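You operate a simulated robot arm through the tools that you are given. There is no shell and no other tool. Be economical: measure what you need, move in short steps, check, and stop when the job is done.

Carry out the task below with a simulated robot arm. There is one attempt and no reset: what you move stays moved.

Task
Fetch the purple cloth and set it on top of the white spare lens. Take the pink mallet and leave it on the parts table's top. Put the cream hand brush on the rework bench top away on the padded stand's top. Fetch the green wire brush and set it on top of the blue mirror shell. Put one of the bedding blocks from the rework bench top on top of the red weight. Put the green cloth on the open bay of the stock shelf. Fetch the purple sanding pad and set it on the bars of the drip rack. Shut the stock drawer. Put the beige sanding pad on the front of the wheel bay bench away on the padded stand's top. Take the cream dial gauge and put it on the trim bench's shelf. Take the red brush and put it on top of the blue bearing carton. Take the teal file and leave it on the trim bench's top. Put the white pedal gauge on the end deck behind the jig bench. Do these in any order. Set down upright: purple cloth, cream hand brush, green cloth, purple sanding pad, beige sanding pad, cream dial gauge, teal file, white pedal gauge.

The check looks at the end state, three seconds after you hand in, the way a careful person would. Anything else that was tipped, shoved, dropped, spilled or broken makes it a failure. Flat cloth is picked up by pressing the open fingertips on it (5 to 10 N) and closing them slowly along it; thin cloth reads only 2 to 8 mm in the jaws.

Robot
A 6-joint arm with a two-finger parallel gripper on a trunk, on a base that drives. Base frame: it is fixed to the floor where the robot stands at the start and does not move with it; the origin is under the middle of the robot, x ahead of it, y to its left, z up. Lengths are in cm, angles in rad, forces in N, time in s.
Its first joint turns from -2.007 to 2.007 rad. Places, roughly: bars of the drip rack (19x15 cm) [390, 460, 84]; bearing carton [-900, 525, 75]; bedding block [200, 175, 100]; beige sanding pad [375, 650, 75]; blue mirror shell (13x8x12 cm) [180, 170, 90]; cream dial gauge [-900, 525, 75]; cream hand brush (9x5x8 cm) [150, 160, 90]; end deck behind the jig bench [-300, -250, 40]; green cloth (9x5x6 cm) [230, 170, 90]; green wire brush (8x4x8 cm) [170, 160, 90]; open bay of the stock shelf (44x20 cm) [376, 262, 42]; padded stand [-880, 430, 80]; parts table's top [140, 430, 80]; pink mallet (5x5x13 cm) [130, 170, 90]; purple cloth (9x5x6 cm) [50, 10, 80]; purple sanding pad [275, 225, 100]; red brush (5x4x10 cm) [-870, 530, 80]; red weight [250, 175, 100]; spare lens (10x18x7 cm) [50, 160, 40]; stock drawer [360, 260, 70]; teal file (9x4x7 cm) [-880, 400, 80]; trim bench [-880, 540, 80]; trim bench's shelf [-880, 540, 30]; white pedal gauge [-625, -300, 100]. Payload 4.2 kg.
Tool frame: the origin (TCP) lies between the finger pads and is the grasp point; the fingertips stand 2.3 cm ahead of it; z points along the fingers, y is the line along which they close. Largest opening 9.4 cm; finger width 3.8, thickness 1; the body of the gripper, 5.4 by 9.6 cm, starts 3.9 cm behind the TCP.
Orientation is that of the tool frame in the base frame, as a unit quaternion [x, y, z, w]. With the fingers straight down and closing along the base's y, the tool's x points along the base's -x, its y along +y and its z along -z.

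Tools
- The arm moves only by the tool move_arm. Its argument "targets" is one flat list of numbers, 7 for each row, row after row: the shift along the tool's x, y, z in cm, then the turn, a rotation vector about the tool's x, y, z in rad, then the closure, from 0 (fully open) to 1 (shut). In form: [dx, dy, dz, ax, ay, az, jaw, dx, dy, dz, ax, ay, az, jaw, ...]. A call has 1 to 20 rows; each row is the pose to reach, as a shift and turn from the pose commanded when the call began, along the tool's axes at that moment. A row lasts 0.2 s, in which the tool goes at most 5 cm and 0.15 rad; a call with a longer step from one row to the next is refused whole, and so is a gripper value outside its range. A pose out of reach is approached as far as the arm can. The call stops where the force on the tool passes 40 N (or 10 N more than at its start, if that is more) or the arm is blocked; 0.2 s more then pass. The fingers move at their own pace (about 10.8 cm/s each) and stop on an object; they squeeze with about 42 N. The grip force told is the motor's: it shows also when the fingers shut on nothing. Time passes only in rows, and 0.2 s behind the last, so rows that repeat a pose let the fingers close. It gives the time, the measured TCP pose, the force on the tool (base axes), the opening and the grip force at its end, in the units of the frame above (readings bear some noise), with the torque about the TCP (base axes, N m) and any sound that the robot's microphone picked up.
- Cameras (640 x 400 px; columns grow to the right, rows downward): "scene" is now at [23.81, 19, 128.59]; the picture's right is [-0.05, -1.00, 0.00], its down [-0.65, 0.03, -0.76] and it looks along [0.76, -0.04, -0.65] (base axes); focal length 273 px, centre (320, 200). "wrist" rides on the gripper at [8.6, 1.6, -7.5] in the tool frame; the picture's right is [-0.18, 0.98, 0.00], its down [-0.58, -0.11, -0.81] and it looks along [-0.79, -0.15, 0.59] (tool axes); focal length 243 px, centre (320, 200). There is no depth. A picture from a camera that has moved, and an enlarged one, comes with that camera's place and axes in the base frame and with its lens.
- grab_frame(camera): a new picture of that camera. It takes no simulated time.
- raise_lower(by): slides the trunk up (or, below 0, down) by that many cm; the arm and the scene camera ride with it, the base frame stays. It gives what a move gives, with no picture.
- base_move(legs): drives the robot by 1 to 6 legs, each [ahead, turn to the left] in cm and rad, along the robot's own axes; the way and the turn of a leg run together, so that a leg with both is an arc; at most 150 cm and 3.142 rad a leg. The arm and the cameras ride along, it lands a little off, and it stops where it bumps. It gives what a move gives.
- aim_head(pan, tilt): turns the head with the scene camera to pan (to the left, within 1.396 rad either way) and tilt (down, from -0.506 to 1.204), counted from straight ahead of the robot. It gives what a move gives.
- enlarge(camera, box): a new picture of the part [left, top, right, bottom] of that camera's present view, enlarged. It takes no simulated time.
- job_done(): hands the job in; it is judged then, once.

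Work in short steps. Places have to be worked out from the pictures, the camera data and where the tool is seen: move nearer, look again, correct. Check each grasp and each placing, and mend what went wrong. You have 577 turns and 360 pictures in all, those below and enlarged ones among them. Open the gripper and draw the arm clear of the work before you hand the job in, unless the task says otherwise.

The tools are called as a command line: name --argument value ..., lists and objects as JSON in quotes. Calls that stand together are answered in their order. move_arm: Moves the arm, as the interface text tells. Its arguments: {"type":"object","properties":{"targets":{"type":"array"}},"required":["targets"]} The other tools are called the same way: raise_lower (by) slides the trunk up or down; base_move (legs) drives the base; aim_head (pan, tilt) turns the head that bears the scene camera; grab_frame (camera) takes a picture; enlarge (camera, box) takes an enlarged picture of a part of a camera's view; job_done () hands the job in.

At the start:

```text
clock: 0.0
position: [57.48, 18.22, 105.34]
ee_rot: [-0.001, 1.0, 0.0, 0.0]
contact_force: [0.0, 0.4, 0.6]
wrist_torque: [0.01, 0.0, 0.0]
grip_width: 9.4
grip_force: 0.1
trunk travel left (down, up): [-65.0, 34.0]
robot x, y, heading: [0.3, 0.06, 0.002]
head pan, tilt: [-0.052, 0.709]
```

scene: 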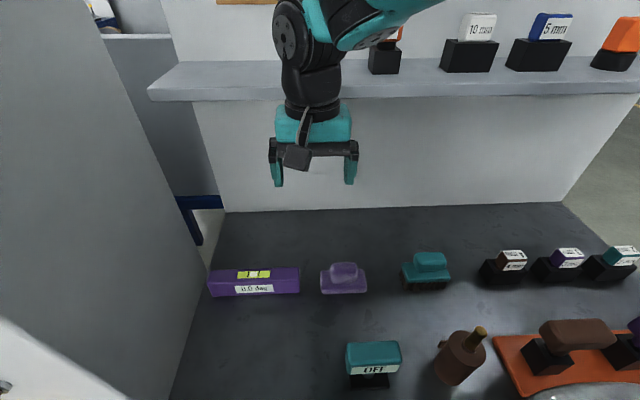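
wrist: 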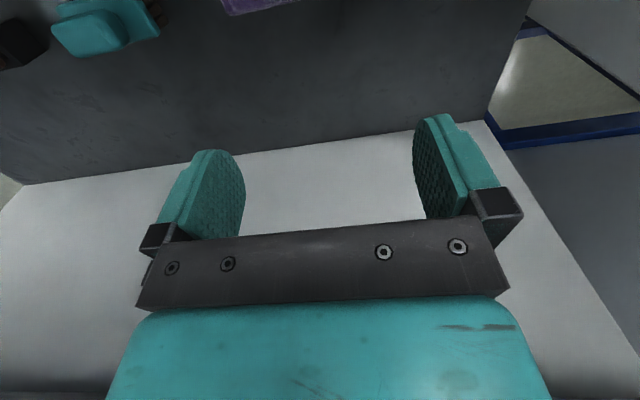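

I start by looking around: head more level and panned, to understand the layout near the start.

aim_head --pan 0.0 --tilt 0.9

grab_frame --camera "scene"

aim_head --pan 1.1 --tilt 0.35

grab_frame --camera "scene"

aim_head --pan -1.1 --tilt 0.35

grab_frame --camera "scene"

```text
clock: 0.7
position: [57.44, 18.13, 105.26]
ee_rot: [0.0, 1.0, -0.001, 0.0]
contact_force: [-0.9, 0.1, 0.0]
wrist_torque: [0.04, 0.01, -0.01]
grip_width: 9.42
grip_force: 0.0
trunk travel left (down, up): [-65.0, 34.0]
robot x, y, heading: [-0.19, 0.32, 0.001]
head pan, tilt: [0.0, 0.901]
```

```text
357 pictures are left
camera scene: at [22.91, 19.44, 127.05], right [0.0, -1.0, 0.0], down [-0.78, 0.0, -0.62], along [0.62, 0.0, -0.78], focal length 273 px, centre (320, 200)
```

scene: 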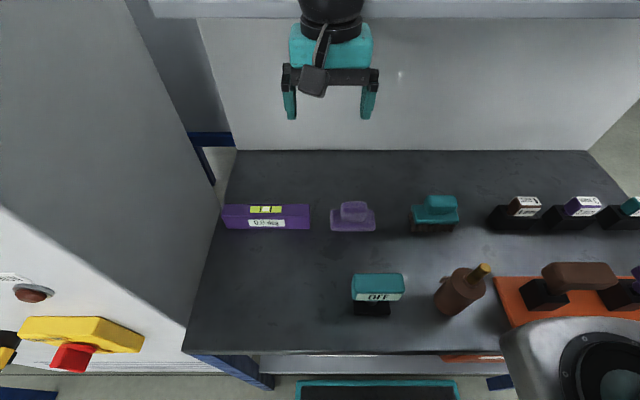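

```text
clock: 2.1
position: [57.52, 18.19, 105.41]
ee_rot: [-0.001, 1.0, 0.0, 0.0]
contact_force: [-0.5, -0.9, 0.2]
wrist_torque: [0.01, 0.0, 0.03]
grip_width: 9.39
grip_force: 0.0
trunk travel left (down, up): [-65.0, 34.0]
robot x, y, heading: [0.42, 0.02, 0.002]
head pan, tilt: [1.1, 0.351]
```

```text
356 pictures are left
camera scene: at [19.59, 27.73, 131.79], right [0.89, -0.45, 0.0], down [-0.16, -0.31, -0.94], along [0.43, 0.84, -0.34], focal length 273 px, centre (320, 200)
```

scene: 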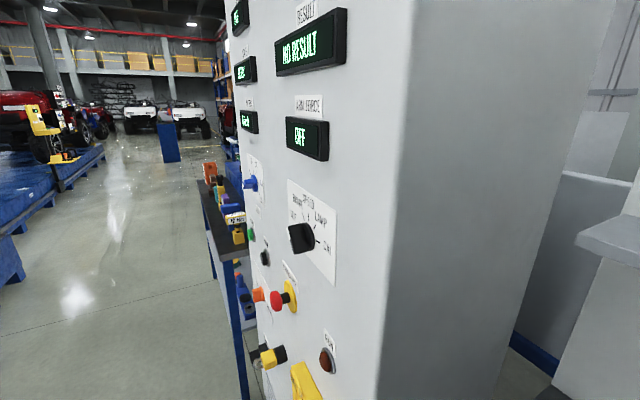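

```text
clock: 4.1
position: [57.55, 18.22, 105.37]
ee_rot: [0.0, 1.0, 0.0, 0.0]
contact_force: [-0.8, -0.1, 0.0]
wrist_torque: [-0.01, 0.0, 0.01]
grip_width: 9.39
grip_force: 0.1
trunk travel left (down, up): [-65.0, 34.0]
robot x, y, heading: [-0.34, -0.21, -0.001]
head pan, tilt: [-1.1, 0.351]
```

```text
355 pictures are left
camera scene: at [19.59, 11.14, 131.8], right [-0.89, -0.45, 0.0], down [-0.16, 0.31, -0.94], along [0.43, -0.84, -0.34], focal length 273 px, centre (320, 200)
```

scene: 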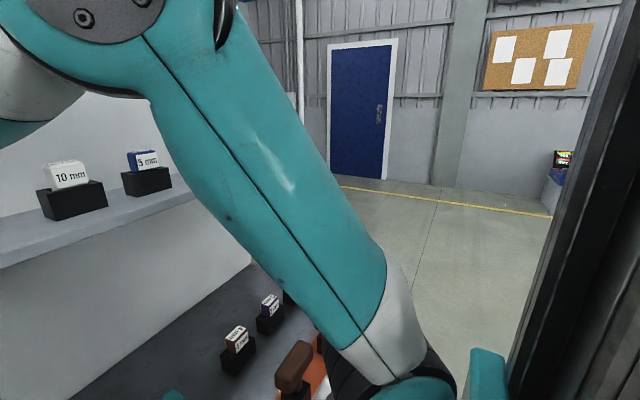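

I zoom on the purple cloth to see its shape.

aim_head --pan -0.1 --tilt 0.9

enlarge --camera "scene" --box '[200, 140, 500, 330]'

```text
clock: 5.4
position: [57.49, 18.29, 105.5]
ee_rot: [0.0, 1.0, 0.0, 0.0]
contact_force: [0.2, -0.4, 0.7]
wrist_torque: [0.03, 0.0, 0.01]
grip_width: 9.37
grip_force: 0.0
trunk travel left (down, up): [-65.0, 34.0]
robot x, y, heading: [-0.15, 0.09, 0.001]
head pan, tilt: [-0.099, 0.901]
```

```text
2.11 times, centred on (350, 235) of scene
camera zoom: at [22.87, 18.68, 127.05], right [-0.1, -0.99, 0.0], down [-0.78, 0.08, -0.62], along [0.62, -0.06, -0.78], focal length 575 px, centre (257, 126)
```

zoom: 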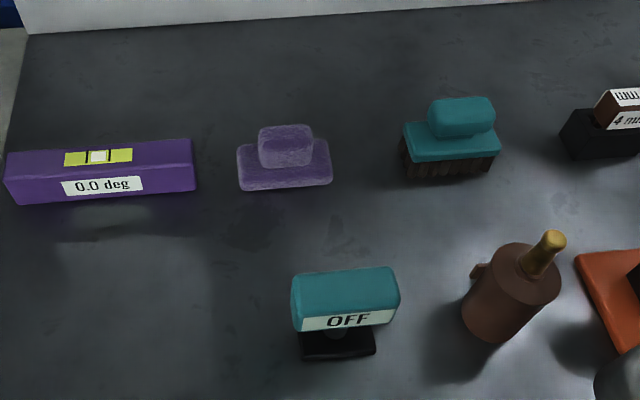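

Purple cloth: pad with a knob about at (54.4, 13, top ≈86). I move above it and check with the wrist camera.

move_arm --targets '[1.5, -2.5, 2.5, 0, 0, 0, 0, 3.0, -5.1, 6, 0, 0, 0, 0, 3.0, -5.1, 9, 0, 0, 0, 0]'

grab_frame --camera "wrist"

grab_frame --camera "scene"

```text
clock: 6.2
position: [54.33, 13.1, 96.24]
ee_rot: [0.0, 1.0, 0.0, 0.001]
contact_force: [-0.7, -0.1, 0.1]
wrist_torque: [-0.03, 0.0, 0.01]
grip_width: 9.4
grip_force: 0.1
trunk travel left (down, up): [-65.0, 34.0]
robot x, y, heading: [-0.19, -0.16, 0.002]
head pan, tilt: [-0.099, 0.901]
```

```text
353 pictures are left
camera wrist: at [45.72, 14.74, 103.7], right [0.18, 0.98, 0.0], down [0.58, -0.11, 0.81], along [0.79, -0.15, -0.59], focal length 243 px, centre (320, 200)
```

wrist: 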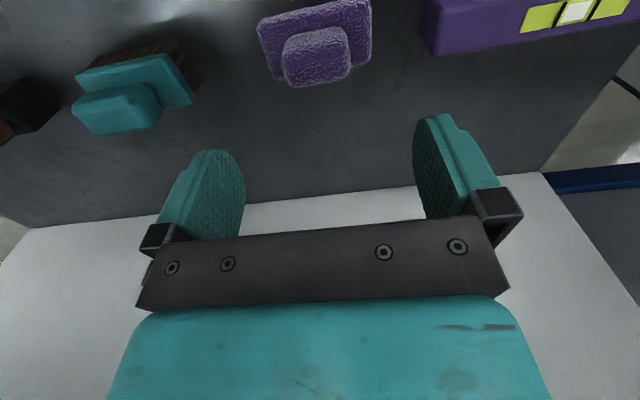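

```text
352 pictures are left
camera scene: at [22.85, 18.68, 127.05], right [-0.1, -1.0, 0.0], down [-0.78, 0.08, -0.62], along [0.62, -0.06, -0.78], focal length 273 px, centre (320, 200)
```

scene: 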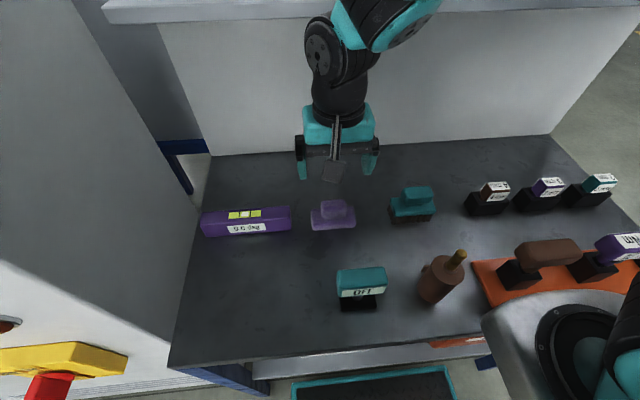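

Triangulated knob center ≈ (53.6, 12.8, 84.8). Descend to TCP z≈86 and check.

move_arm --targets '[0.6, -0.3, 4, 0, 0, 0, 0, 0.6, -0.3, 7.5, 0, 0, 0, 0, 0.6, -0.3, 9, 0, 0, 0, 0, 0.6, -0.3, 10, 0, 0, 0, 0]'

grab_frame --camera "wrist"

enlarge --camera "scene" --box '[260, 120, 420, 260]'

```text
clock: 7.2
position: [53.84, 12.84, 86.36]
ee_rot: [0.0, 1.0, 0.0, 0.001]
contact_force: [-0.2, 0.5, 0.2]
wrist_torque: [0.03, 0.0, -0.01]
grip_width: 9.39
grip_force: 0.0
trunk travel left (down, up): [-65.0, 34.0]
robot x, y, heading: [0.27, 0.21, 0.001]
head pan, tilt: [-0.099, 0.901]
```

```text
351 pictures are left
camera wrist: at [45.2, 14.47, 93.74], right [0.18, 0.98, 0.0], down [0.58, -0.11, 0.81], along [0.79, -0.15, -0.59], focal length 243 px, centre (320, 200)
```

wrist: 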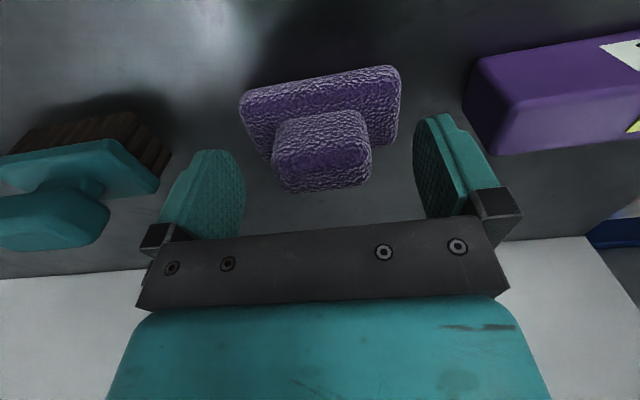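

```text
2.86 times, centred on (340, 190) of scene
camera zoom: at [22.86, 18.68, 127.05], right [-0.1, -1.0, 0.0], down [-0.78, 0.08, -0.62], along [0.62, -0.06, -0.78], focal length 780 px, centre (263, 229)
```

zoom: 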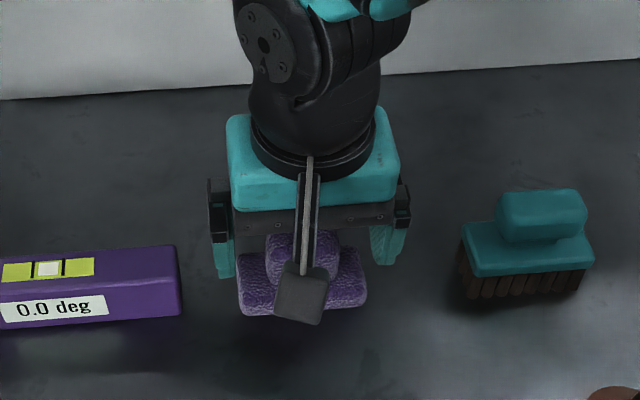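

Fingers straddle the knob, tips about at the pad's junction. Close here.

move_arm --targets '[0.1, 0, 0.2, 0, 0, 0, 0.2, 0.1, 0, 0.2, 0, 0, 0, 0.5, 0.1, 0, 0.2, 0, 0, 0, 1, 0.1, 0, 0.2, 0, 0, 0, 1, 0.1, 0, 0.2, 0, 0, 0, 1]'

grab_frame --camera "wrist"

```text
clock: 8.4
position: [53.78, 12.87, 86.16]
ee_rot: [0.0, 1.0, 0.0, 0.0]
contact_force: [0.4, 0.7, 1.6]
wrist_torque: [0.1, -0.07, -0.02]
grip_width: 4.92
grip_force: 42.0
trunk travel left (down, up): [-65.0, 34.0]
robot x, y, heading: [-0.2, -0.15, -0.005]
head pan, tilt: [-0.099, 0.901]
```

```text
349 pictures are left
camera wrist: at [45.15, 14.46, 93.59], right [0.18, 0.98, 0.0], down [0.58, -0.11, 0.81], along [0.79, -0.15, -0.59], focal length 243 px, centre (320, 200)
```

wrist: 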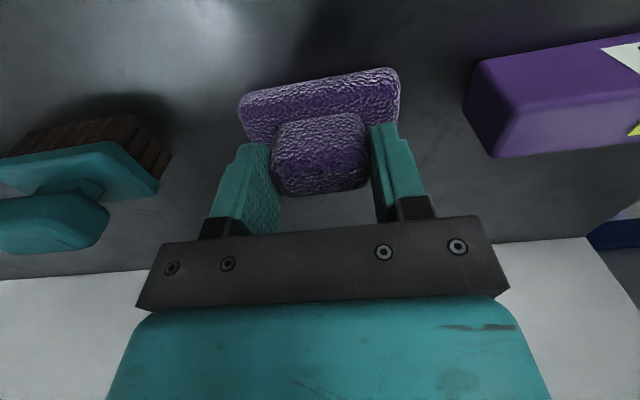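

Grip good (4.9 cm). Lift and pull toward me, then check.

move_arm --targets '[0, 0, -3, 0, 0, 0, 1, 0, 0, -7, 0, 0, 0, 1, 0, 0, -12, 0, 0, 0, 1, 3, 0, -16, 0, 0, 0, 1, 6, 0, -20, 0, 0, 0, 1, 10, 0, -20, 0, 0, 0, 1, 14, 0, -20, 0, 0, 0, 1]'

aim_head --pan 1.39 --tilt 0.6

grab_frame --camera "scene"

grab_frame --camera "wrist"

```text
clock: 10.0
position: [40.03, 12.86, 106.09]
ee_rot: [0.001, 1.0, 0.0, 0.0]
contact_force: [0.3, -1.3, -1.4]
wrist_torque: [-0.02, 0.03, -0.03]
grip_width: 4.92
grip_force: 42.1
trunk travel left (down, up): [-65.0, 34.0]
robot x, y, heading: [-0.15, -0.02, 0.001]
head pan, tilt: [-0.099, 0.901]
```

```text
clock: 11.6
position: [40.09, 12.9, 106.1]
ee_rot: [0.001, 1.0, 0.0, 0.0]
contact_force: [0.4, -0.6, -0.5]
wrist_torque: [-0.03, -0.02, 0.01]
grip_width: 4.93
grip_force: 41.4
trunk travel left (down, up): [-65.0, 34.0]
robot x, y, heading: [0.23, -0.09, 0.002]
head pan, tilt: [1.389, 0.6]
```

```text
348 pictures are left
camera scene: at [16.96, 28.13, 129.52], right [0.98, -0.18, 0.0], down [-0.1, -0.56, -0.82], along [0.15, 0.81, -0.57], focal length 273 px, centre (320, 200)
```

scene: 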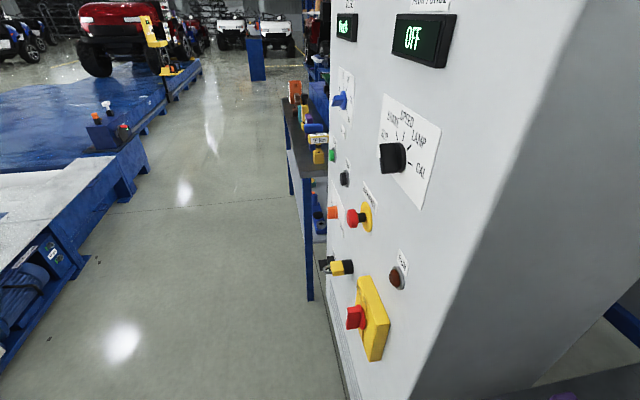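

```text
347 pictures are left
camera wrist: at [31.43, 14.47, 113.6], right [0.18, 0.98, 0.0], down [0.58, -0.11, 0.81], along [0.79, -0.15, -0.59], focal length 243 px, centre (320, 200)
```

wrist: 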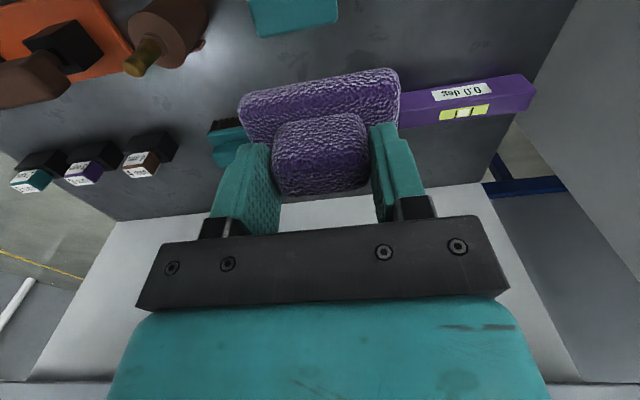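

The aisle on my left is clear. I back up 45 cm, turn left to face +y and look.

base_move --legs '[[-45, 0], [0, 1.57]]'

aim_head --pan -0.3 --tilt 0.3

grab_frame --camera "scene"

```text
clock: 18.1
position: [-57.53, 39.98, 106.2]
ee_rot: [-0.705, 0.709, 0.0, 0.0]
contact_force: [0.5, 0.2, -1.0]
wrist_torque: [-0.01, -0.02, -0.01]
grip_width: 4.93
grip_force: 41.9
trunk travel left (down, up): [-65.0, 34.0]
robot x, y, heading: [-44.93, -0.34, 1.566]
head pan, tilt: [1.389, 0.6]
```

```text
clock: 19.8
position: [-57.46, 40.15, 106.2]
ee_rot: [-0.705, 0.709, 0.0, 0.0]
contact_force: [0.1, -0.1, -0.7]
wrist_torque: [0.02, -0.01, -0.01]
grip_width: 4.93
grip_force: 42.0
trunk travel left (down, up): [-65.0, 34.0]
robot x, y, heading: [-44.77, -0.21, 1.565]
head pan, tilt: [-0.3, 0.3]
```

```text
346 pictures are left
camera scene: at [-61.37, 24.11, 132.27], right [0.95, -0.3, 0.0], down [-0.09, -0.28, -0.96], along [0.29, 0.91, -0.3], focal length 273 px, centre (320, 200)
```

scene: 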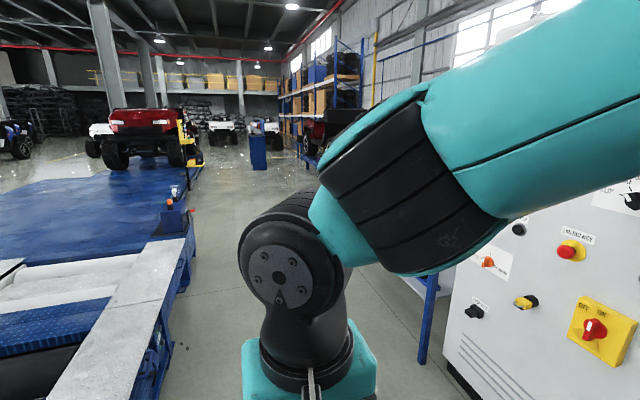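

Drive forward 70 along the aisle and look right at the table.

base_move --legs '[[75, 0]]'

aim_head --pan -1.2 --tilt 0.5

grab_frame --camera "scene"

aim_head --pan -0.4 --tilt 0.4

grab_frame --camera "scene"

```text
clock: 23.9
position: [-56.38, 114.97, 106.22]
ee_rot: [-0.702, 0.712, 0.0, 0.0]
contact_force: [0.3, 0.4, -0.6]
wrist_torque: [0.05, 0.01, -0.01]
grip_width: 4.91
grip_force: 42.3
trunk travel left (down, up): [-65.0, 34.0]
robot x, y, heading: [-43.72, 74.43, 1.556]
head pan, tilt: [-0.3, 0.3]
```

```text
clock: 25.1
position: [-56.41, 115.04, 106.2]
ee_rot: [-0.702, 0.712, 0.0, 0.0]
contact_force: [0.1, -0.9, -0.4]
wrist_torque: [0.03, 0.05, -0.01]
grip_width: 4.9
grip_force: 41.7
trunk travel left (down, up): [-65.0, 34.0]
robot x, y, heading: [-43.68, 74.95, 1.555]
head pan, tilt: [-1.201, 0.499]
```

```text
345 pictures are left
camera scene: at [-54.78, 93.35, 130.43], right [0.35, -0.94, 0.0], down [-0.45, -0.17, -0.88], along [0.82, 0.31, -0.48], focal length 273 px, centre (320, 200)
```

scene: 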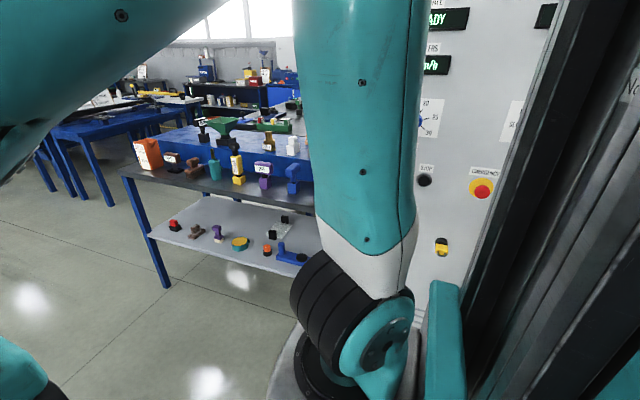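

```text
clock: 26.2
position: [-56.43, 114.98, 106.05]
ee_rot: [-0.702, 0.712, 0.0, 0.0]
contact_force: [0.1, 0.1, -0.4]
wrist_torque: [-0.01, -0.03, -0.02]
grip_width: 4.9
grip_force: 42.3
trunk travel left (down, up): [-65.0, 34.0]
robot x, y, heading: [-44.16, 74.85, 1.555]
head pan, tilt: [-0.4, 0.4]
```

```text
344 pictures are left
camera scene: at [-59.57, 98.65, 131.34], right [0.92, -0.4, 0.0], down [-0.16, -0.36, -0.92], along [0.37, 0.84, -0.39], focal length 273 px, centre (320, 200)
```

scene: 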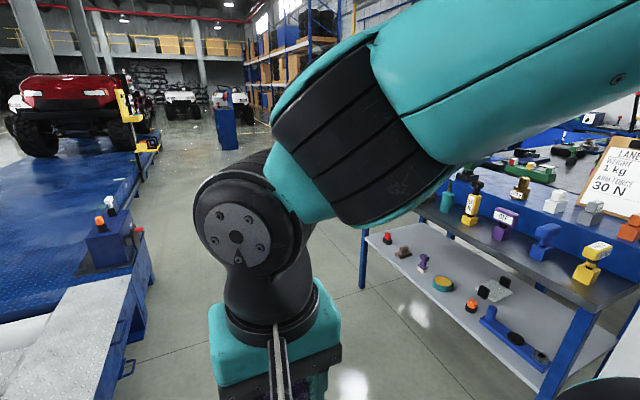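

The white lens seems to be on the lower shelf. I drive 60 on and turn right to face the table.

base_move --legs '[[70, 0], [0, -1.556]]'

aim_head --pan 0.0 --tilt 0.55

grab_frame --camera "scene"

grab_frame --camera "wrist"

```text
clock: 33.9
position: [-2.38, 157.79, 106.17]
ee_rot: [0.01, 1.0, 0.0, 0.001]
contact_force: [0.7, 0.0, -0.6]
wrist_torque: [0.0, -0.02, -0.03]
grip_width: 4.92
grip_force: 41.8
trunk travel left (down, up): [-65.0, 34.0]
robot x, y, heading: [-42.92, 145.94, -0.018]
head pan, tilt: [-0.4, 0.4]
```

```text
clock: 34.8
position: [-2.41, 158.01, 106.18]
ee_rot: [0.011, 1.0, 0.0, 0.0]
contact_force: [-0.7, -0.1, -0.9]
wrist_torque: [-0.03, -0.01, -0.04]
grip_width: 4.91
grip_force: 41.9
trunk travel left (down, up): [-65.0, 34.0]
robot x, y, heading: [-42.98, 145.94, -0.021]
head pan, tilt: [0.0, 0.55]
```

```text
343 pictures are left
camera scene: at [-17.97, 164.85, 129.97], right [-0.02, -1.0, 0.0], down [-0.52, 0.01, -0.85], along [0.85, -0.02, -0.52], focal length 273 px, centre (320, 200)
```

scene: 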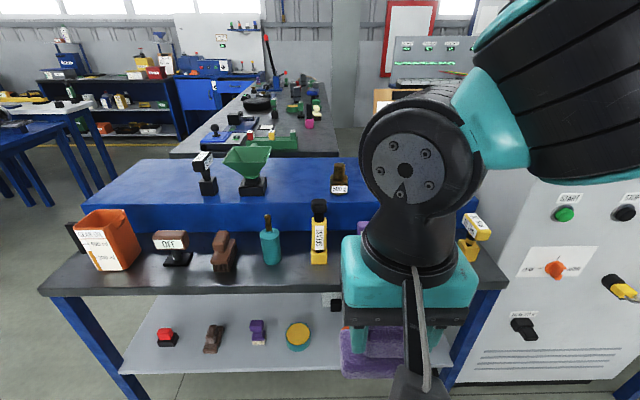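

```text
342 pictures are left
camera wrist: at [-11.01, 159.74, 113.6], right [0.2, 0.98, 0.0], down [0.58, -0.12, 0.81], along [0.79, -0.17, -0.59], focal length 243 px, centre (320, 200)
```

wrist: 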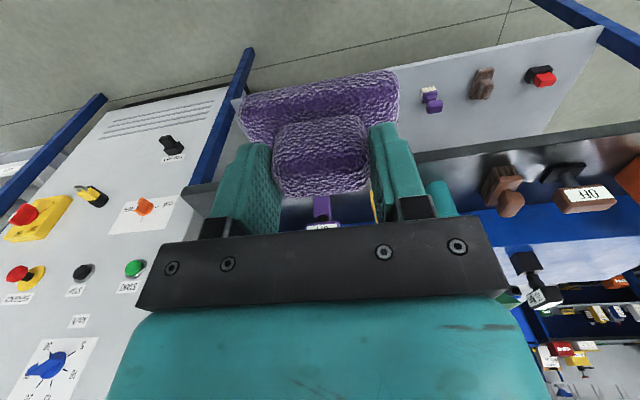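

Lower the trunk to see under the table top.

raise_lower --by -48

aim_head --pan -0.3 --tilt 0.5

grab_frame --camera "scene"

grab_frame --camera "wrist"

```text
refused: -48 is not a number from -40 to 40
```

```text
clock: 35.6
position: [-2.48, 157.95, 106.06]
ee_rot: [0.01, 1.0, 0.0, 0.0]
contact_force: [-0.5, -0.5, 0.2]
wrist_torque: [-0.03, 0.0, -0.02]
grip_width: 4.92
grip_force: 42.3
trunk travel left (down, up): [-65.0, 34.0]
robot x, y, heading: [-42.56, 145.98, -0.019]
head pan, tilt: [-0.3, 0.499]
```

```text
341 pictures are left
camera scene: at [-18.32, 162.18, 130.43], right [-0.32, -0.95, 0.0], down [-0.45, 0.15, -0.88], along [0.83, -0.28, -0.48], focal length 273 px, centre (320, 200)
```

scene: 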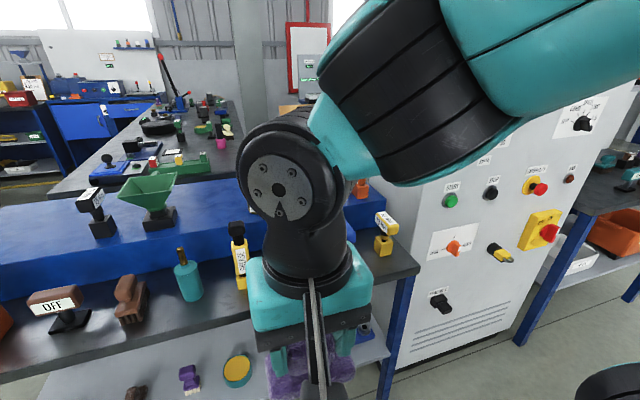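

```text
340 pictures are left
camera wrist: at [-11.01, 159.74, 113.6], right [0.2, 0.98, 0.0], down [0.58, -0.12, 0.81], along [0.79, -0.17, -0.59], focal length 243 px, centre (320, 200)
```

wrist: 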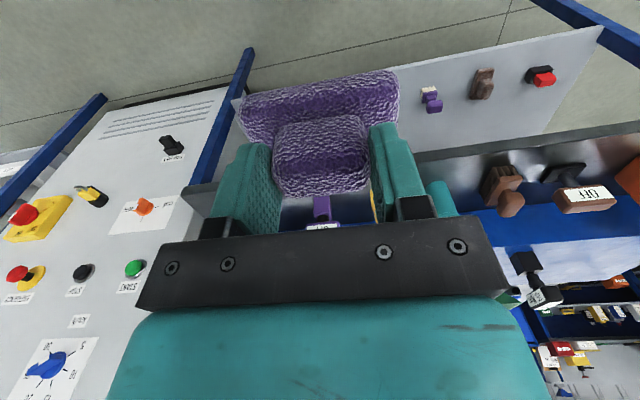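

raise_lower --by -40

aim_head --pan -0.2 --tilt 0.4

grab_frame --camera "scene"

grab_frame --camera "wrist"

```text
clock: 39.4
position: [-2.41, 158.02, 66.3]
ee_rot: [0.01, 1.0, 0.0, 0.0]
contact_force: [-1.2, 0.3, -0.4]
wrist_torque: [0.01, -0.01, -0.03]
grip_width: 4.91
grip_force: 41.6
trunk travel left (down, up): [-25.0, 74.0]
robot x, y, heading: [-42.94, 145.8, -0.023]
head pan, tilt: [-0.3, 0.499]
```

```text
clock: 40.1
position: [-2.37, 157.93, 66.26]
ee_rot: [0.01, 1.0, -0.001, 0.0]
contact_force: [0.0, 0.3, -1.4]
wrist_torque: [0.0, -0.02, -0.01]
grip_width: 4.92
grip_force: 42.3
trunk travel left (down, up): [-25.0, 74.0]
robot x, y, heading: [-42.77, 146.12, -0.022]
head pan, tilt: [-0.201, 0.4]
```

```text
339 pictures are left
camera scene: at [-17.92, 163.01, 91.34], right [-0.22, -0.98, 0.0], down [-0.38, 0.09, -0.92], along [0.9, -0.2, -0.39], focal length 273 px, centre (320, 200)
```

scene: 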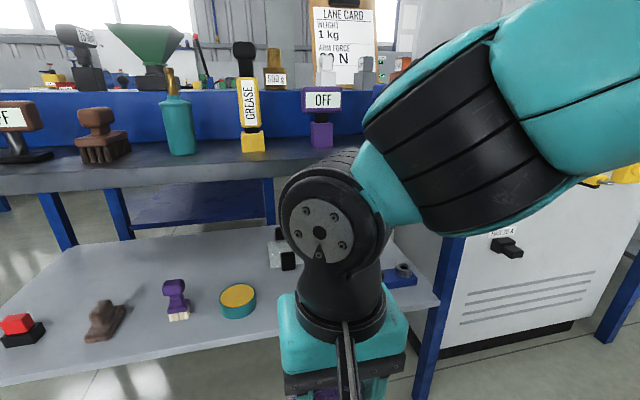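

```text
338 pictures are left
camera wrist: at [-11.01, 159.74, 73.6], right [0.2, 0.98, 0.0], down [0.58, -0.12, 0.81], along [0.79, -0.17, -0.59], focal length 243 px, centre (320, 200)
```

wrist: 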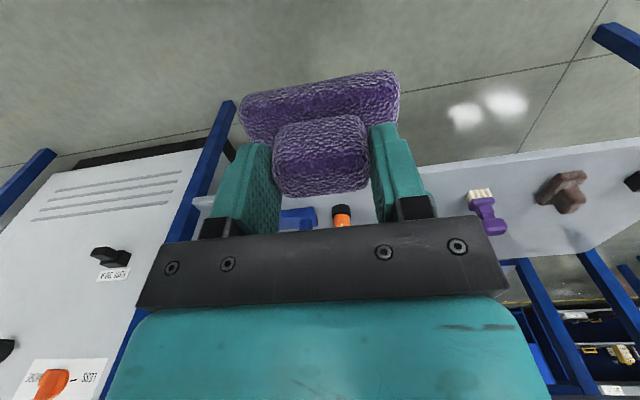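

Table top edge x≈27, z≈76.5; lower shelf z≈41, so I'll need a horizontal grasp for placing. Shift the arm right to see the lens.

move_arm --targets '[0, -5, 0, 0, 0, 0, 1, 0, -10, 0, 0, 0, 0, 1, 0, -15, 0, 0, 0, 0, 1, 0, -20, 0, 0, 0, 0, 1, 0, -25, 0, 0, 0, 0, 1, 0, -30, 0, 0, 0, 0, 1]'

grab_frame --camera "scene"

```text
clock: 41.5
position: [-2.36, 127.62, 65.56]
ee_rot: [0.01, 1.0, 0.0, -0.001]
contact_force: [0.3, 0.1, -0.2]
wrist_torque: [0.03, -0.02, 0.0]
grip_width: 4.93
grip_force: 42.1
out of reach, approached as far as the arm can: row 3, 4, 5, 6
trunk travel left (down, up): [-25.0, 74.0]
robot x, y, heading: [-42.97, 145.73, -0.021]
head pan, tilt: [-0.201, 0.4]
```

```text
337 pictures are left
camera scene: at [-17.92, 163.01, 91.34], right [-0.22, -0.98, 0.0], down [-0.38, 0.09, -0.92], along [0.9, -0.2, -0.39], focal length 273 px, centre (320, 200)
```

scene: 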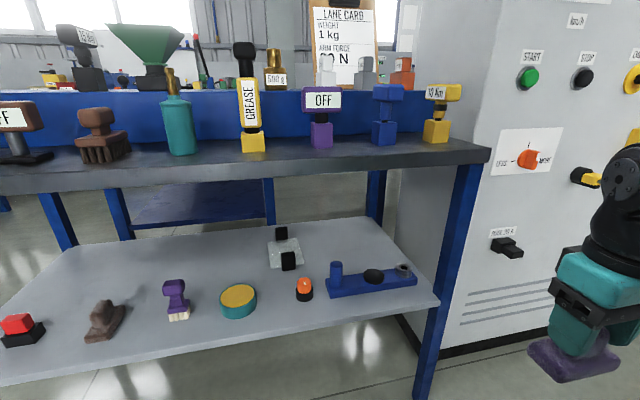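

enlarge --camera "scene" --box '[200, 200, 440, 340]'

```text
2.67 times, centred on (320, 270) of scene
camera zoom: at [-17.92, 163.01, 91.34], right [-0.22, -0.98, 0.0], down [-0.38, 0.09, -0.92], along [0.9, -0.2, -0.39], focal length 728 px, centre (320, 13)
```

zoom: 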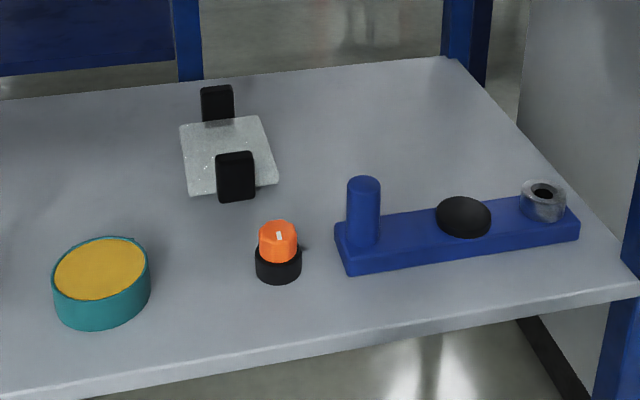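

Spare lens: white plate centered ≈(54,158), z top ≈43.5, with black handles at x≈46 and 62 (top ≈49). I'll regrasp the cloth with a tilted tool, using the free strip at the table top's front edge. Raise trunk and drive a bit nearer.

move_arm --targets '[0, 5, 0, 0, 0, 0, 1, 0, 10, 0, 0, 0, 0, 1, 0, 15, 0, 0, 0, 0, 1, 0, 20, 0, 0, 0, 0, 1, 0, 25, 0, 0, 0, 0, 1]'

raise_lower --by 36

base_move --legs '[[18, 0.02]]'

aim_head --pan -0.25 --tilt 0.8

grab_frame --camera "scene"

grab_frame --camera "wrist"

```text
clock: 42.7
position: [-1.56, 152.66, 65.35]
ee_rot: [0.011, 1.0, 0.0, 0.0]
contact_force: [0.3, -0.4, -0.4]
wrist_torque: [0.0, 0.05, 0.01]
grip_width: 4.91
grip_force: 42.0
out of reach, approached as far as the arm can: row 1, 2
trunk travel left (down, up): [-25.0, 74.0]
robot x, y, heading: [-43.13, 145.38, -0.018]
head pan, tilt: [-0.201, 0.4]
```

```text
clock: 46.2
position: [-1.64, 152.69, 101.45]
ee_rot: [0.01, 1.0, 0.0, 0.0]
contact_force: [-0.6, 0.5, -0.1]
wrist_torque: [0.02, 0.03, -0.02]
grip_width: 4.94
grip_force: 41.9
trunk travel left (down, up): [-61.0, 38.0]
robot x, y, heading: [-42.78, 145.75, -0.021]
head pan, tilt: [-0.201, 0.4]
```

```text
clock: 47.7
position: [16.05, 153.27, 101.44]
ee_rot: [0.0, 1.0, 0.0, 0.0]
contact_force: [0.6, -0.5, -0.1]
wrist_torque: [0.0, -0.02, 0.0]
grip_width: 4.92
grip_force: 42.1
trunk travel left (down, up): [-61.0, 38.0]
robot x, y, heading: [-24.99, 145.78, -0.003]
head pan, tilt: [-0.201, 0.4]
```

```text
clock: 48.5
position: [16.01, 153.39, 101.42]
ee_rot: [0.0, 1.0, -0.001, 0.001]
contact_force: [-0.7, 0.7, -0.6]
wrist_torque: [0.01, 0.01, 0.0]
grip_width: 4.92
grip_force: 41.9
trunk travel left (down, up): [-61.0, 38.0]
robot x, y, heading: [-25.08, 145.53, 0.004]
head pan, tilt: [-0.25, 0.799]
```

```text
335 pictures are left
camera scene: at [-1.86, 163.17, 123.84], right [-0.25, -0.97, 0.0], down [-0.69, 0.18, -0.7], along [0.68, -0.17, -0.72], focal length 273 px, centre (320, 200)
```

scene: 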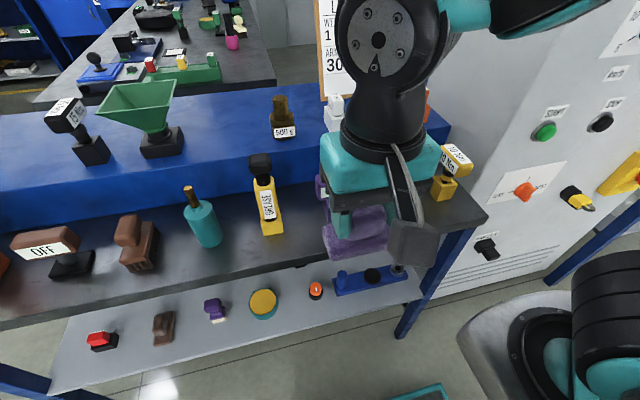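

```text
334 pictures are left
camera wrist: at [7.37, 154.95, 108.92], right [0.18, 0.98, 0.0], down [0.58, -0.11, 0.81], along [0.79, -0.15, -0.59], focal length 243 px, centre (320, 200)
```

wrist: 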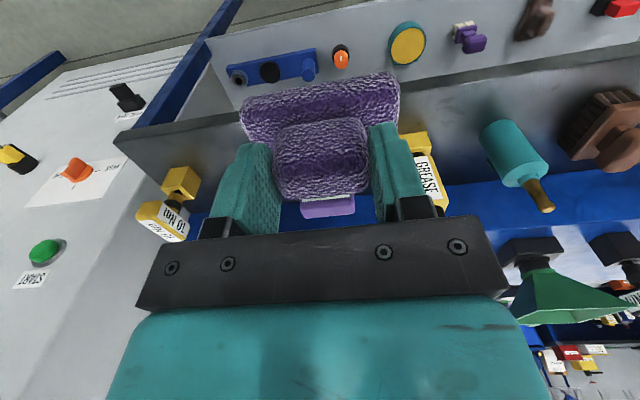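

Free strip in front of the items spans x≈27–35. I move above (30.7, 157.5) and lower till contact.

move_arm --targets '[-4.5, 1, 2, 0, 0, 0, 1, -9, 2, 5, 0, 0, 0, 1, -12, 3, 9, 0, 0, 0, 1, -14.7, 4.1, 13, 0, 0, 0, 1, -14.7, 4.1, 15.5, 0, 0, 0, 1]'

enlarge --camera "scene" --box '[200, 120, 500, 310]'

grab_frame --camera "wrist"

```text
refused: row 1 steps farther than a row can; nothing moved
```

```text
2.11 times, centred on (350, 215) of scene
camera zoom: at [-1.86, 163.17, 123.84], right [-0.25, -0.97, 0.0], down [-0.69, 0.18, -0.7], along [0.68, -0.17, -0.72], focal length 575 px, centre (257, 168)
```

zoom: 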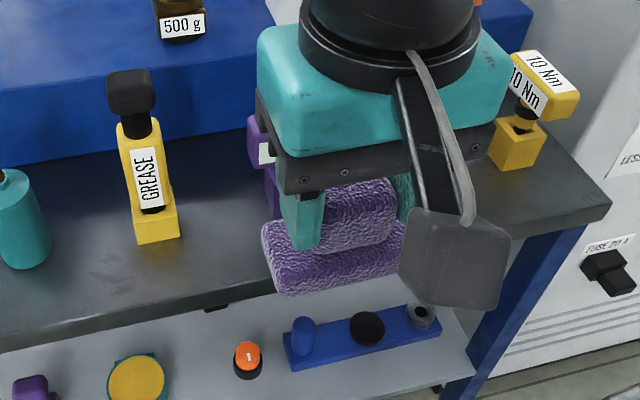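

```text
332 pictures are left
camera wrist: at [7.37, 154.95, 108.92], right [0.18, 0.98, 0.0], down [0.58, -0.11, 0.81], along [0.79, -0.15, -0.59], focal length 243 px, centre (320, 200)
```

wrist: 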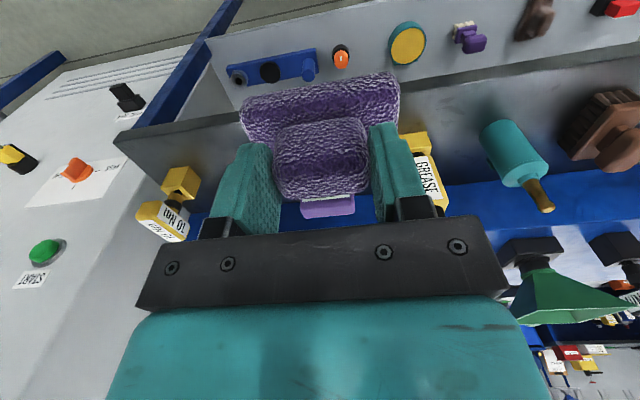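

Steps were too long; redo with shorter ones.

move_arm --targets '[-4, 1, 1, 0, 0, 0, 1, -8, 2, 3, 0, 0, 0, 1, -11, 3, 6, 0, 0, 0, 1, -14, 4.1, 9, 0, 0, 0, 1, -14.7, 4.1, 13, 0, 0, 0, 1, -14.7, 4.1, 15.5, 0, 0, 0, 1]'

grab_frame --camera "scene"

grab_frame --camera "wrist"

```text
clock: 49.8
position: [30.7, 157.82, 88.86]
ee_rot: [0.001, 1.0, 0.002, 0.002]
contact_force: [-4.5, -4.4, 11.2]
wrist_torque: [0.29, 0.02, 0.09]
grip_width: 5.04
grip_force: 42.0
trunk travel left (down, up): [-61.0, 38.0]
robot x, y, heading: [-25.1, 145.83, -0.006]
head pan, tilt: [-0.25, 0.799]
stopped in row 6: the force on the tool passed its limit (the readings are from after the stop); the commanded pose is now the measured one
```

```text
331 pictures are left
camera scene: at [-1.91, 163.14, 123.87], right [-0.25, -0.97, 0.0], down [-0.69, 0.18, -0.7], along [0.68, -0.17, -0.72], focal length 273 px, centre (320, 200)
```

scene: 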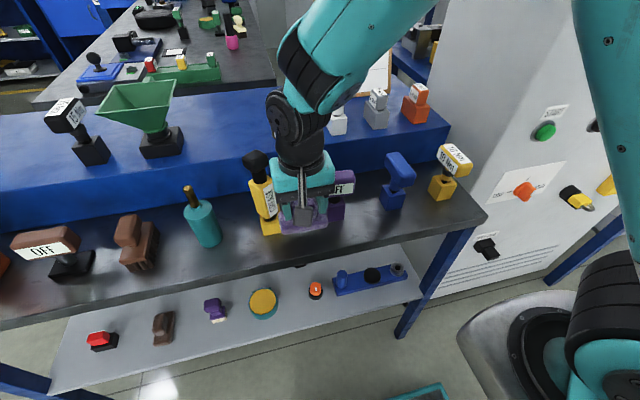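

```text
330 pictures are left
camera wrist: at [22.04, 159.36, 96.22], right [0.18, 0.98, 0.0], down [0.58, -0.11, 0.81], along [0.79, -0.15, -0.59], focal length 243 px, centre (320, 200)
```

wrist: 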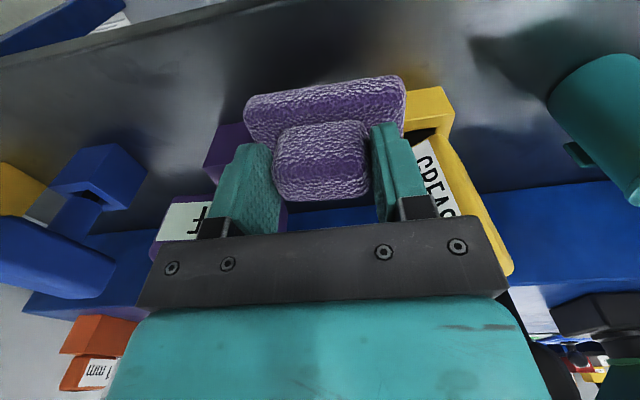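

Unexpected contact at z=88.9. Zoom to see what touches.

enlarge --camera "scene" --box '[220, 130, 400, 270]'

enlarge --camera "wrist" --box '[180, 60, 480, 260]'

```text
2.86 times, centred on (310, 200) of scene
camera zoom: at [-1.91, 163.14, 123.87], right [-0.25, -0.97, 0.0], down [-0.69, 0.18, -0.7], along [0.68, -0.17, -0.72], focal length 780 px, centre (349, 200)
```

zoom: 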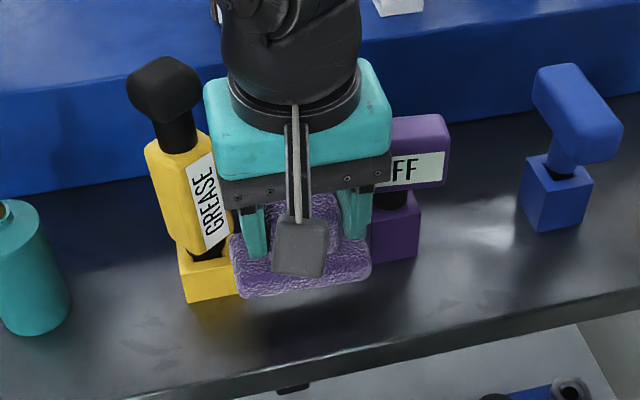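

```text
2.00 times, centred on (330, 160) of wrist
camera zoom: at [22.04, 159.36, 96.22], right [0.18, 0.98, 0.0], down [0.58, -0.11, 0.81], along [0.79, -0.15, -0.59], focal length 485 px, centre (300, 280)
```

zoom: 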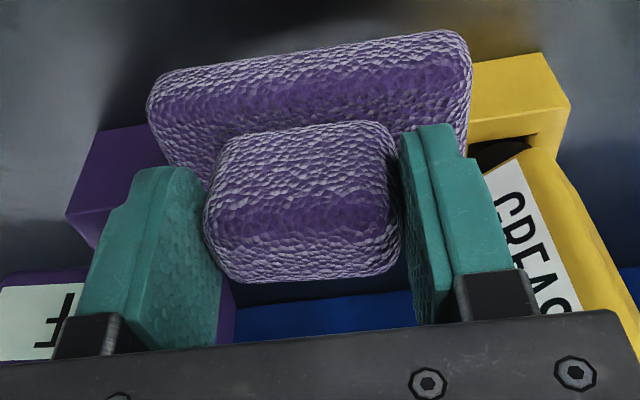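

The cloth's left end rests on the grease gun's base; I back off. New idea: with the trunk fully low and the arm stretched, the vertical tool may fit under the top. Lift and withdraw.

move_arm --targets '[0, 0, -2, 0, 0, 0, 1, 0, 0, -5, 0, 0, 0, 1, 4, 0, -7, 0, 0, 0, 1, 8, 0, -8, 0, 0, 0, 1, 13, 0, -8, 0, 0, 0, 1, 18, 0, -8, 0, 0, 0, 1]'

grab_frame --camera "scene"

```text
clock: 51.2
position: [12.72, 157.82, 96.38]
ee_rot: [0.0, 1.0, 0.001, 0.002]
contact_force: [-0.1, 0.5, -0.2]
wrist_torque: [-0.01, 0.02, 0.0]
grip_width: 5.02
grip_force: 42.1
trunk travel left (down, up): [-61.0, 38.0]
robot x, y, heading: [-24.84, 145.72, -0.001]
head pan, tilt: [-0.25, 0.799]
```

```text
327 pictures are left
camera scene: at [-1.83, 163.17, 123.82], right [-0.25, -0.97, 0.0], down [-0.69, 0.18, -0.7], along [0.68, -0.17, -0.72], focal length 273 px, centre (320, 200)
```

scene: 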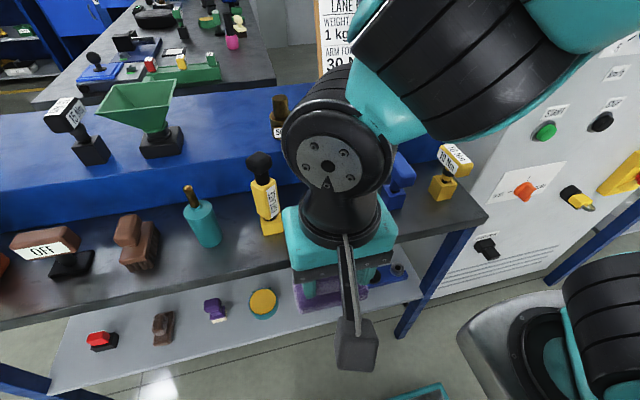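

No disturbance visible. Lower the trunk and turn the tool 90° so the cloth's narrow side faces across.

raise_lower --by -40

move_arm --targets '[0, 0, 0, 0, 0, 0.14, 1, 0, 0, 0, 0, 0, 0.28, 1, 0, 0, 0, 0, 0, 0.42, 1, 0, 0, 0, 0, 0, 0.56, 1, 0, 0, 0, 0, 0, 0.7, 1, 0, 0, 0, 0, 0, 0.84, 1, 0, 0, 0, 0, 0, 0.98, 1, 0, 0, 0, 0, 0, 1.12, 1, 0, 0, 0, 0, 0, 1.26, 1, 0, 0, 0, 0, 0, 1.4, 1, 0, 0, 0, 0, 0, 1.5, 1, 0, 0, 0, 0, 0, 1.57, 1]'

raise_lower --by -21

move_arm --targets '[0, 0, -4, 0, 0, 0, 1, 0, 0, -8, 0, 0, 0, 1, 0, 0, -12, 0, 0, 0, 1, 0, 0, -15, 0, 0, 0, 1]'

aim_head --pan -0.2 --tilt 0.1

grab_frame --camera "scene"

grab_frame --camera "wrist"

```text
clock: 55.0
position: [12.65, 157.85, 56.32]
ee_rot: [0.0, 1.0, 0.001, 0.002]
contact_force: [-0.5, 0.1, -1.1]
wrist_torque: [-0.02, 0.01, 0.0]
grip_width: 4.98
grip_force: 42.4
trunk travel left (down, up): [-21.0, 78.0]
robot x, y, heading: [-24.95, 145.66, 0.002]
head pan, tilt: [-0.25, 0.799]
```

```text
clock: 57.6
position: [12.82, 157.65, 56.38]
ee_rot: [0.708, 0.706, 0.002, 0.001]
contact_force: [-1.0, -0.1, -0.7]
wrist_torque: [-0.02, -0.01, 0.02]
grip_width: 4.94
grip_force: 42.1
trunk travel left (down, up): [-21.0, 78.0]
robot x, y, heading: [-24.68, 145.68, -0.007]
head pan, tilt: [-0.25, 0.799]
```

```text
clock: 59.9
position: [12.78, 157.82, 35.51]
ee_rot: [0.707, 0.707, 0.001, 0.001]
contact_force: [0.0, -0.3, -0.9]
wrist_torque: [-0.01, 0.0, 0.0]
grip_width: 4.93
grip_force: 41.7
trunk travel left (down, up): [0.0, 99.0]
robot x, y, heading: [-25.14, 145.89, -0.001]
head pan, tilt: [-0.25, 0.799]
```

```text
clock: 60.9
position: [12.77, 157.64, 50.45]
ee_rot: [0.707, 0.707, 0.002, 0.001]
contact_force: [-0.6, 0.2, -1.3]
wrist_torque: [0.01, 0.02, -0.04]
grip_width: 4.94
grip_force: 41.9
trunk travel left (down, up): [0.0, 99.0]
robot x, y, heading: [-25.13, 145.72, 0.001]
head pan, tilt: [-0.25, 0.799]
```

```text
clock: 62.0
position: [12.69, 157.72, 50.3]
ee_rot: [0.707, 0.707, 0.001, 0.0]
contact_force: [0.3, -0.2, -0.6]
wrist_torque: [0.0, 0.01, -0.02]
grip_width: 4.93
grip_force: 42.0
trunk travel left (down, up): [0.0, 99.0]
robot x, y, heading: [-24.86, 145.41, -0.005]
head pan, tilt: [-0.201, 0.099]
```

```text
326 pictures are left
camera scene: at [-0.66, 163.32, 69.13], right [-0.2, -0.98, 0.0], down [-0.1, 0.02, -0.99], along [0.97, -0.2, -0.1], focal length 273 px, centre (320, 200)
```

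scene: 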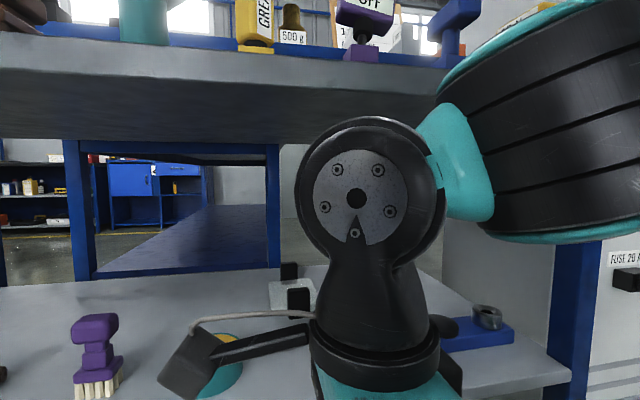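

```text
325 pictures are left
camera wrist: at [14.36, 166.35, 57.82], right [0.98, -0.18, 0.0], down [-0.11, -0.58, 0.8], along [-0.15, -0.79, -0.59], focal length 243 px, centre (320, 200)
```

wrist: 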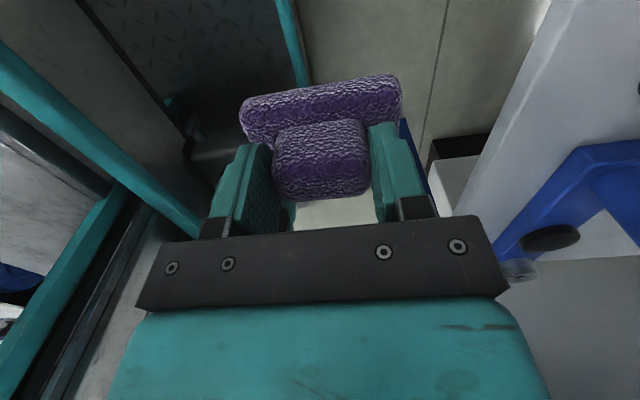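

Revised: table top z≈80, underside ≈77, shelf ≈42.5; lens handles at x≈46 and 62 (top 48.6), y≈158. There is room. I set y=163, z=53 and drive 8 forward, then look.

move_arm --targets '[3, 0, -1.5, 0, 0, 0, 1, 5.3, 0, -2.5, 0, 0, 0, 1]'

base_move --legs '[[8, 0]]'

move_arm --targets '[0, 4, 0, 0, 0, 0, 1, 0, 8, 0, 0, 0, 0, 1, 0, 12, 0, 0, 0, 0, 1]'

grab_frame --camera "scene"

grab_frame --camera "wrist"

```text
clock: 62.5
position: [12.71, 163.04, 52.91]
ee_rot: [0.707, 0.707, 0.002, 0.001]
contact_force: [-0.2, 0.1, -0.7]
wrist_torque: [0.0, 0.01, -0.03]
grip_width: 4.93
grip_force: 41.8
trunk travel left (down, up): [0.0, 99.0]
robot x, y, heading: [-25.06, 145.93, 0.001]
head pan, tilt: [-0.201, 0.099]
```

```text
clock: 63.6
position: [20.87, 162.94, 53.02]
ee_rot: [0.707, 0.707, 0.002, 0.0]
contact_force: [-0.4, 0.8, -0.9]
wrist_torque: [0.0, 0.0, 0.0]
grip_width: 4.92
grip_force: 41.9
trunk travel left (down, up): [0.0, 99.0]
robot x, y, heading: [-17.21, 145.73, -0.007]
head pan, tilt: [-0.201, 0.099]
```

```text
clock: 64.4
position: [32.9, 162.59, 52.52]
ee_rot: [0.707, 0.707, -0.004, 0.001]
contact_force: [-0.1, -0.5, -0.6]
wrist_torque: [0.03, -0.02, 0.01]
grip_width: 4.94
grip_force: 42.6
trunk travel left (down, up): [0.0, 99.0]
robot x, y, heading: [-16.78, 145.78, -0.001]
head pan, tilt: [-0.201, 0.099]
```

```text
324 pictures are left
camera scene: at [7.37, 163.29, 68.95], right [-0.2, -0.98, 0.0], down [-0.1, 0.02, -0.99], along [0.97, -0.2, -0.1], focal length 273 px, centre (320, 200)
```

scene: 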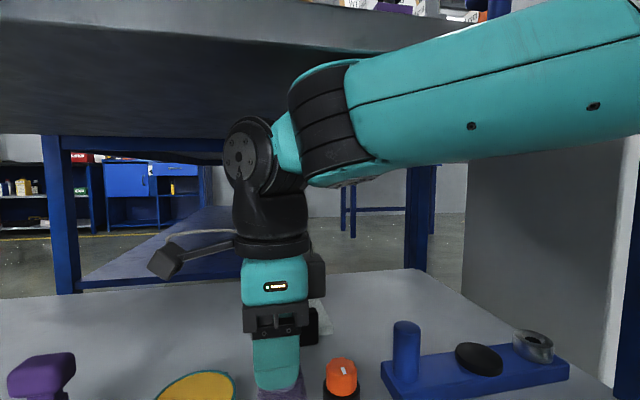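

```text
323 pictures are left
camera wrist: at [34.55, 171.26, 59.86], right [0.98, -0.18, 0.0], down [-0.1, -0.58, 0.81], along [-0.15, -0.8, -0.59], focal length 243 px, centre (320, 200)
```

wrist: 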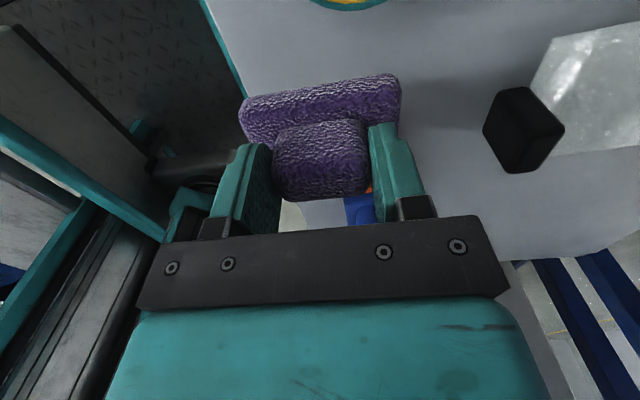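

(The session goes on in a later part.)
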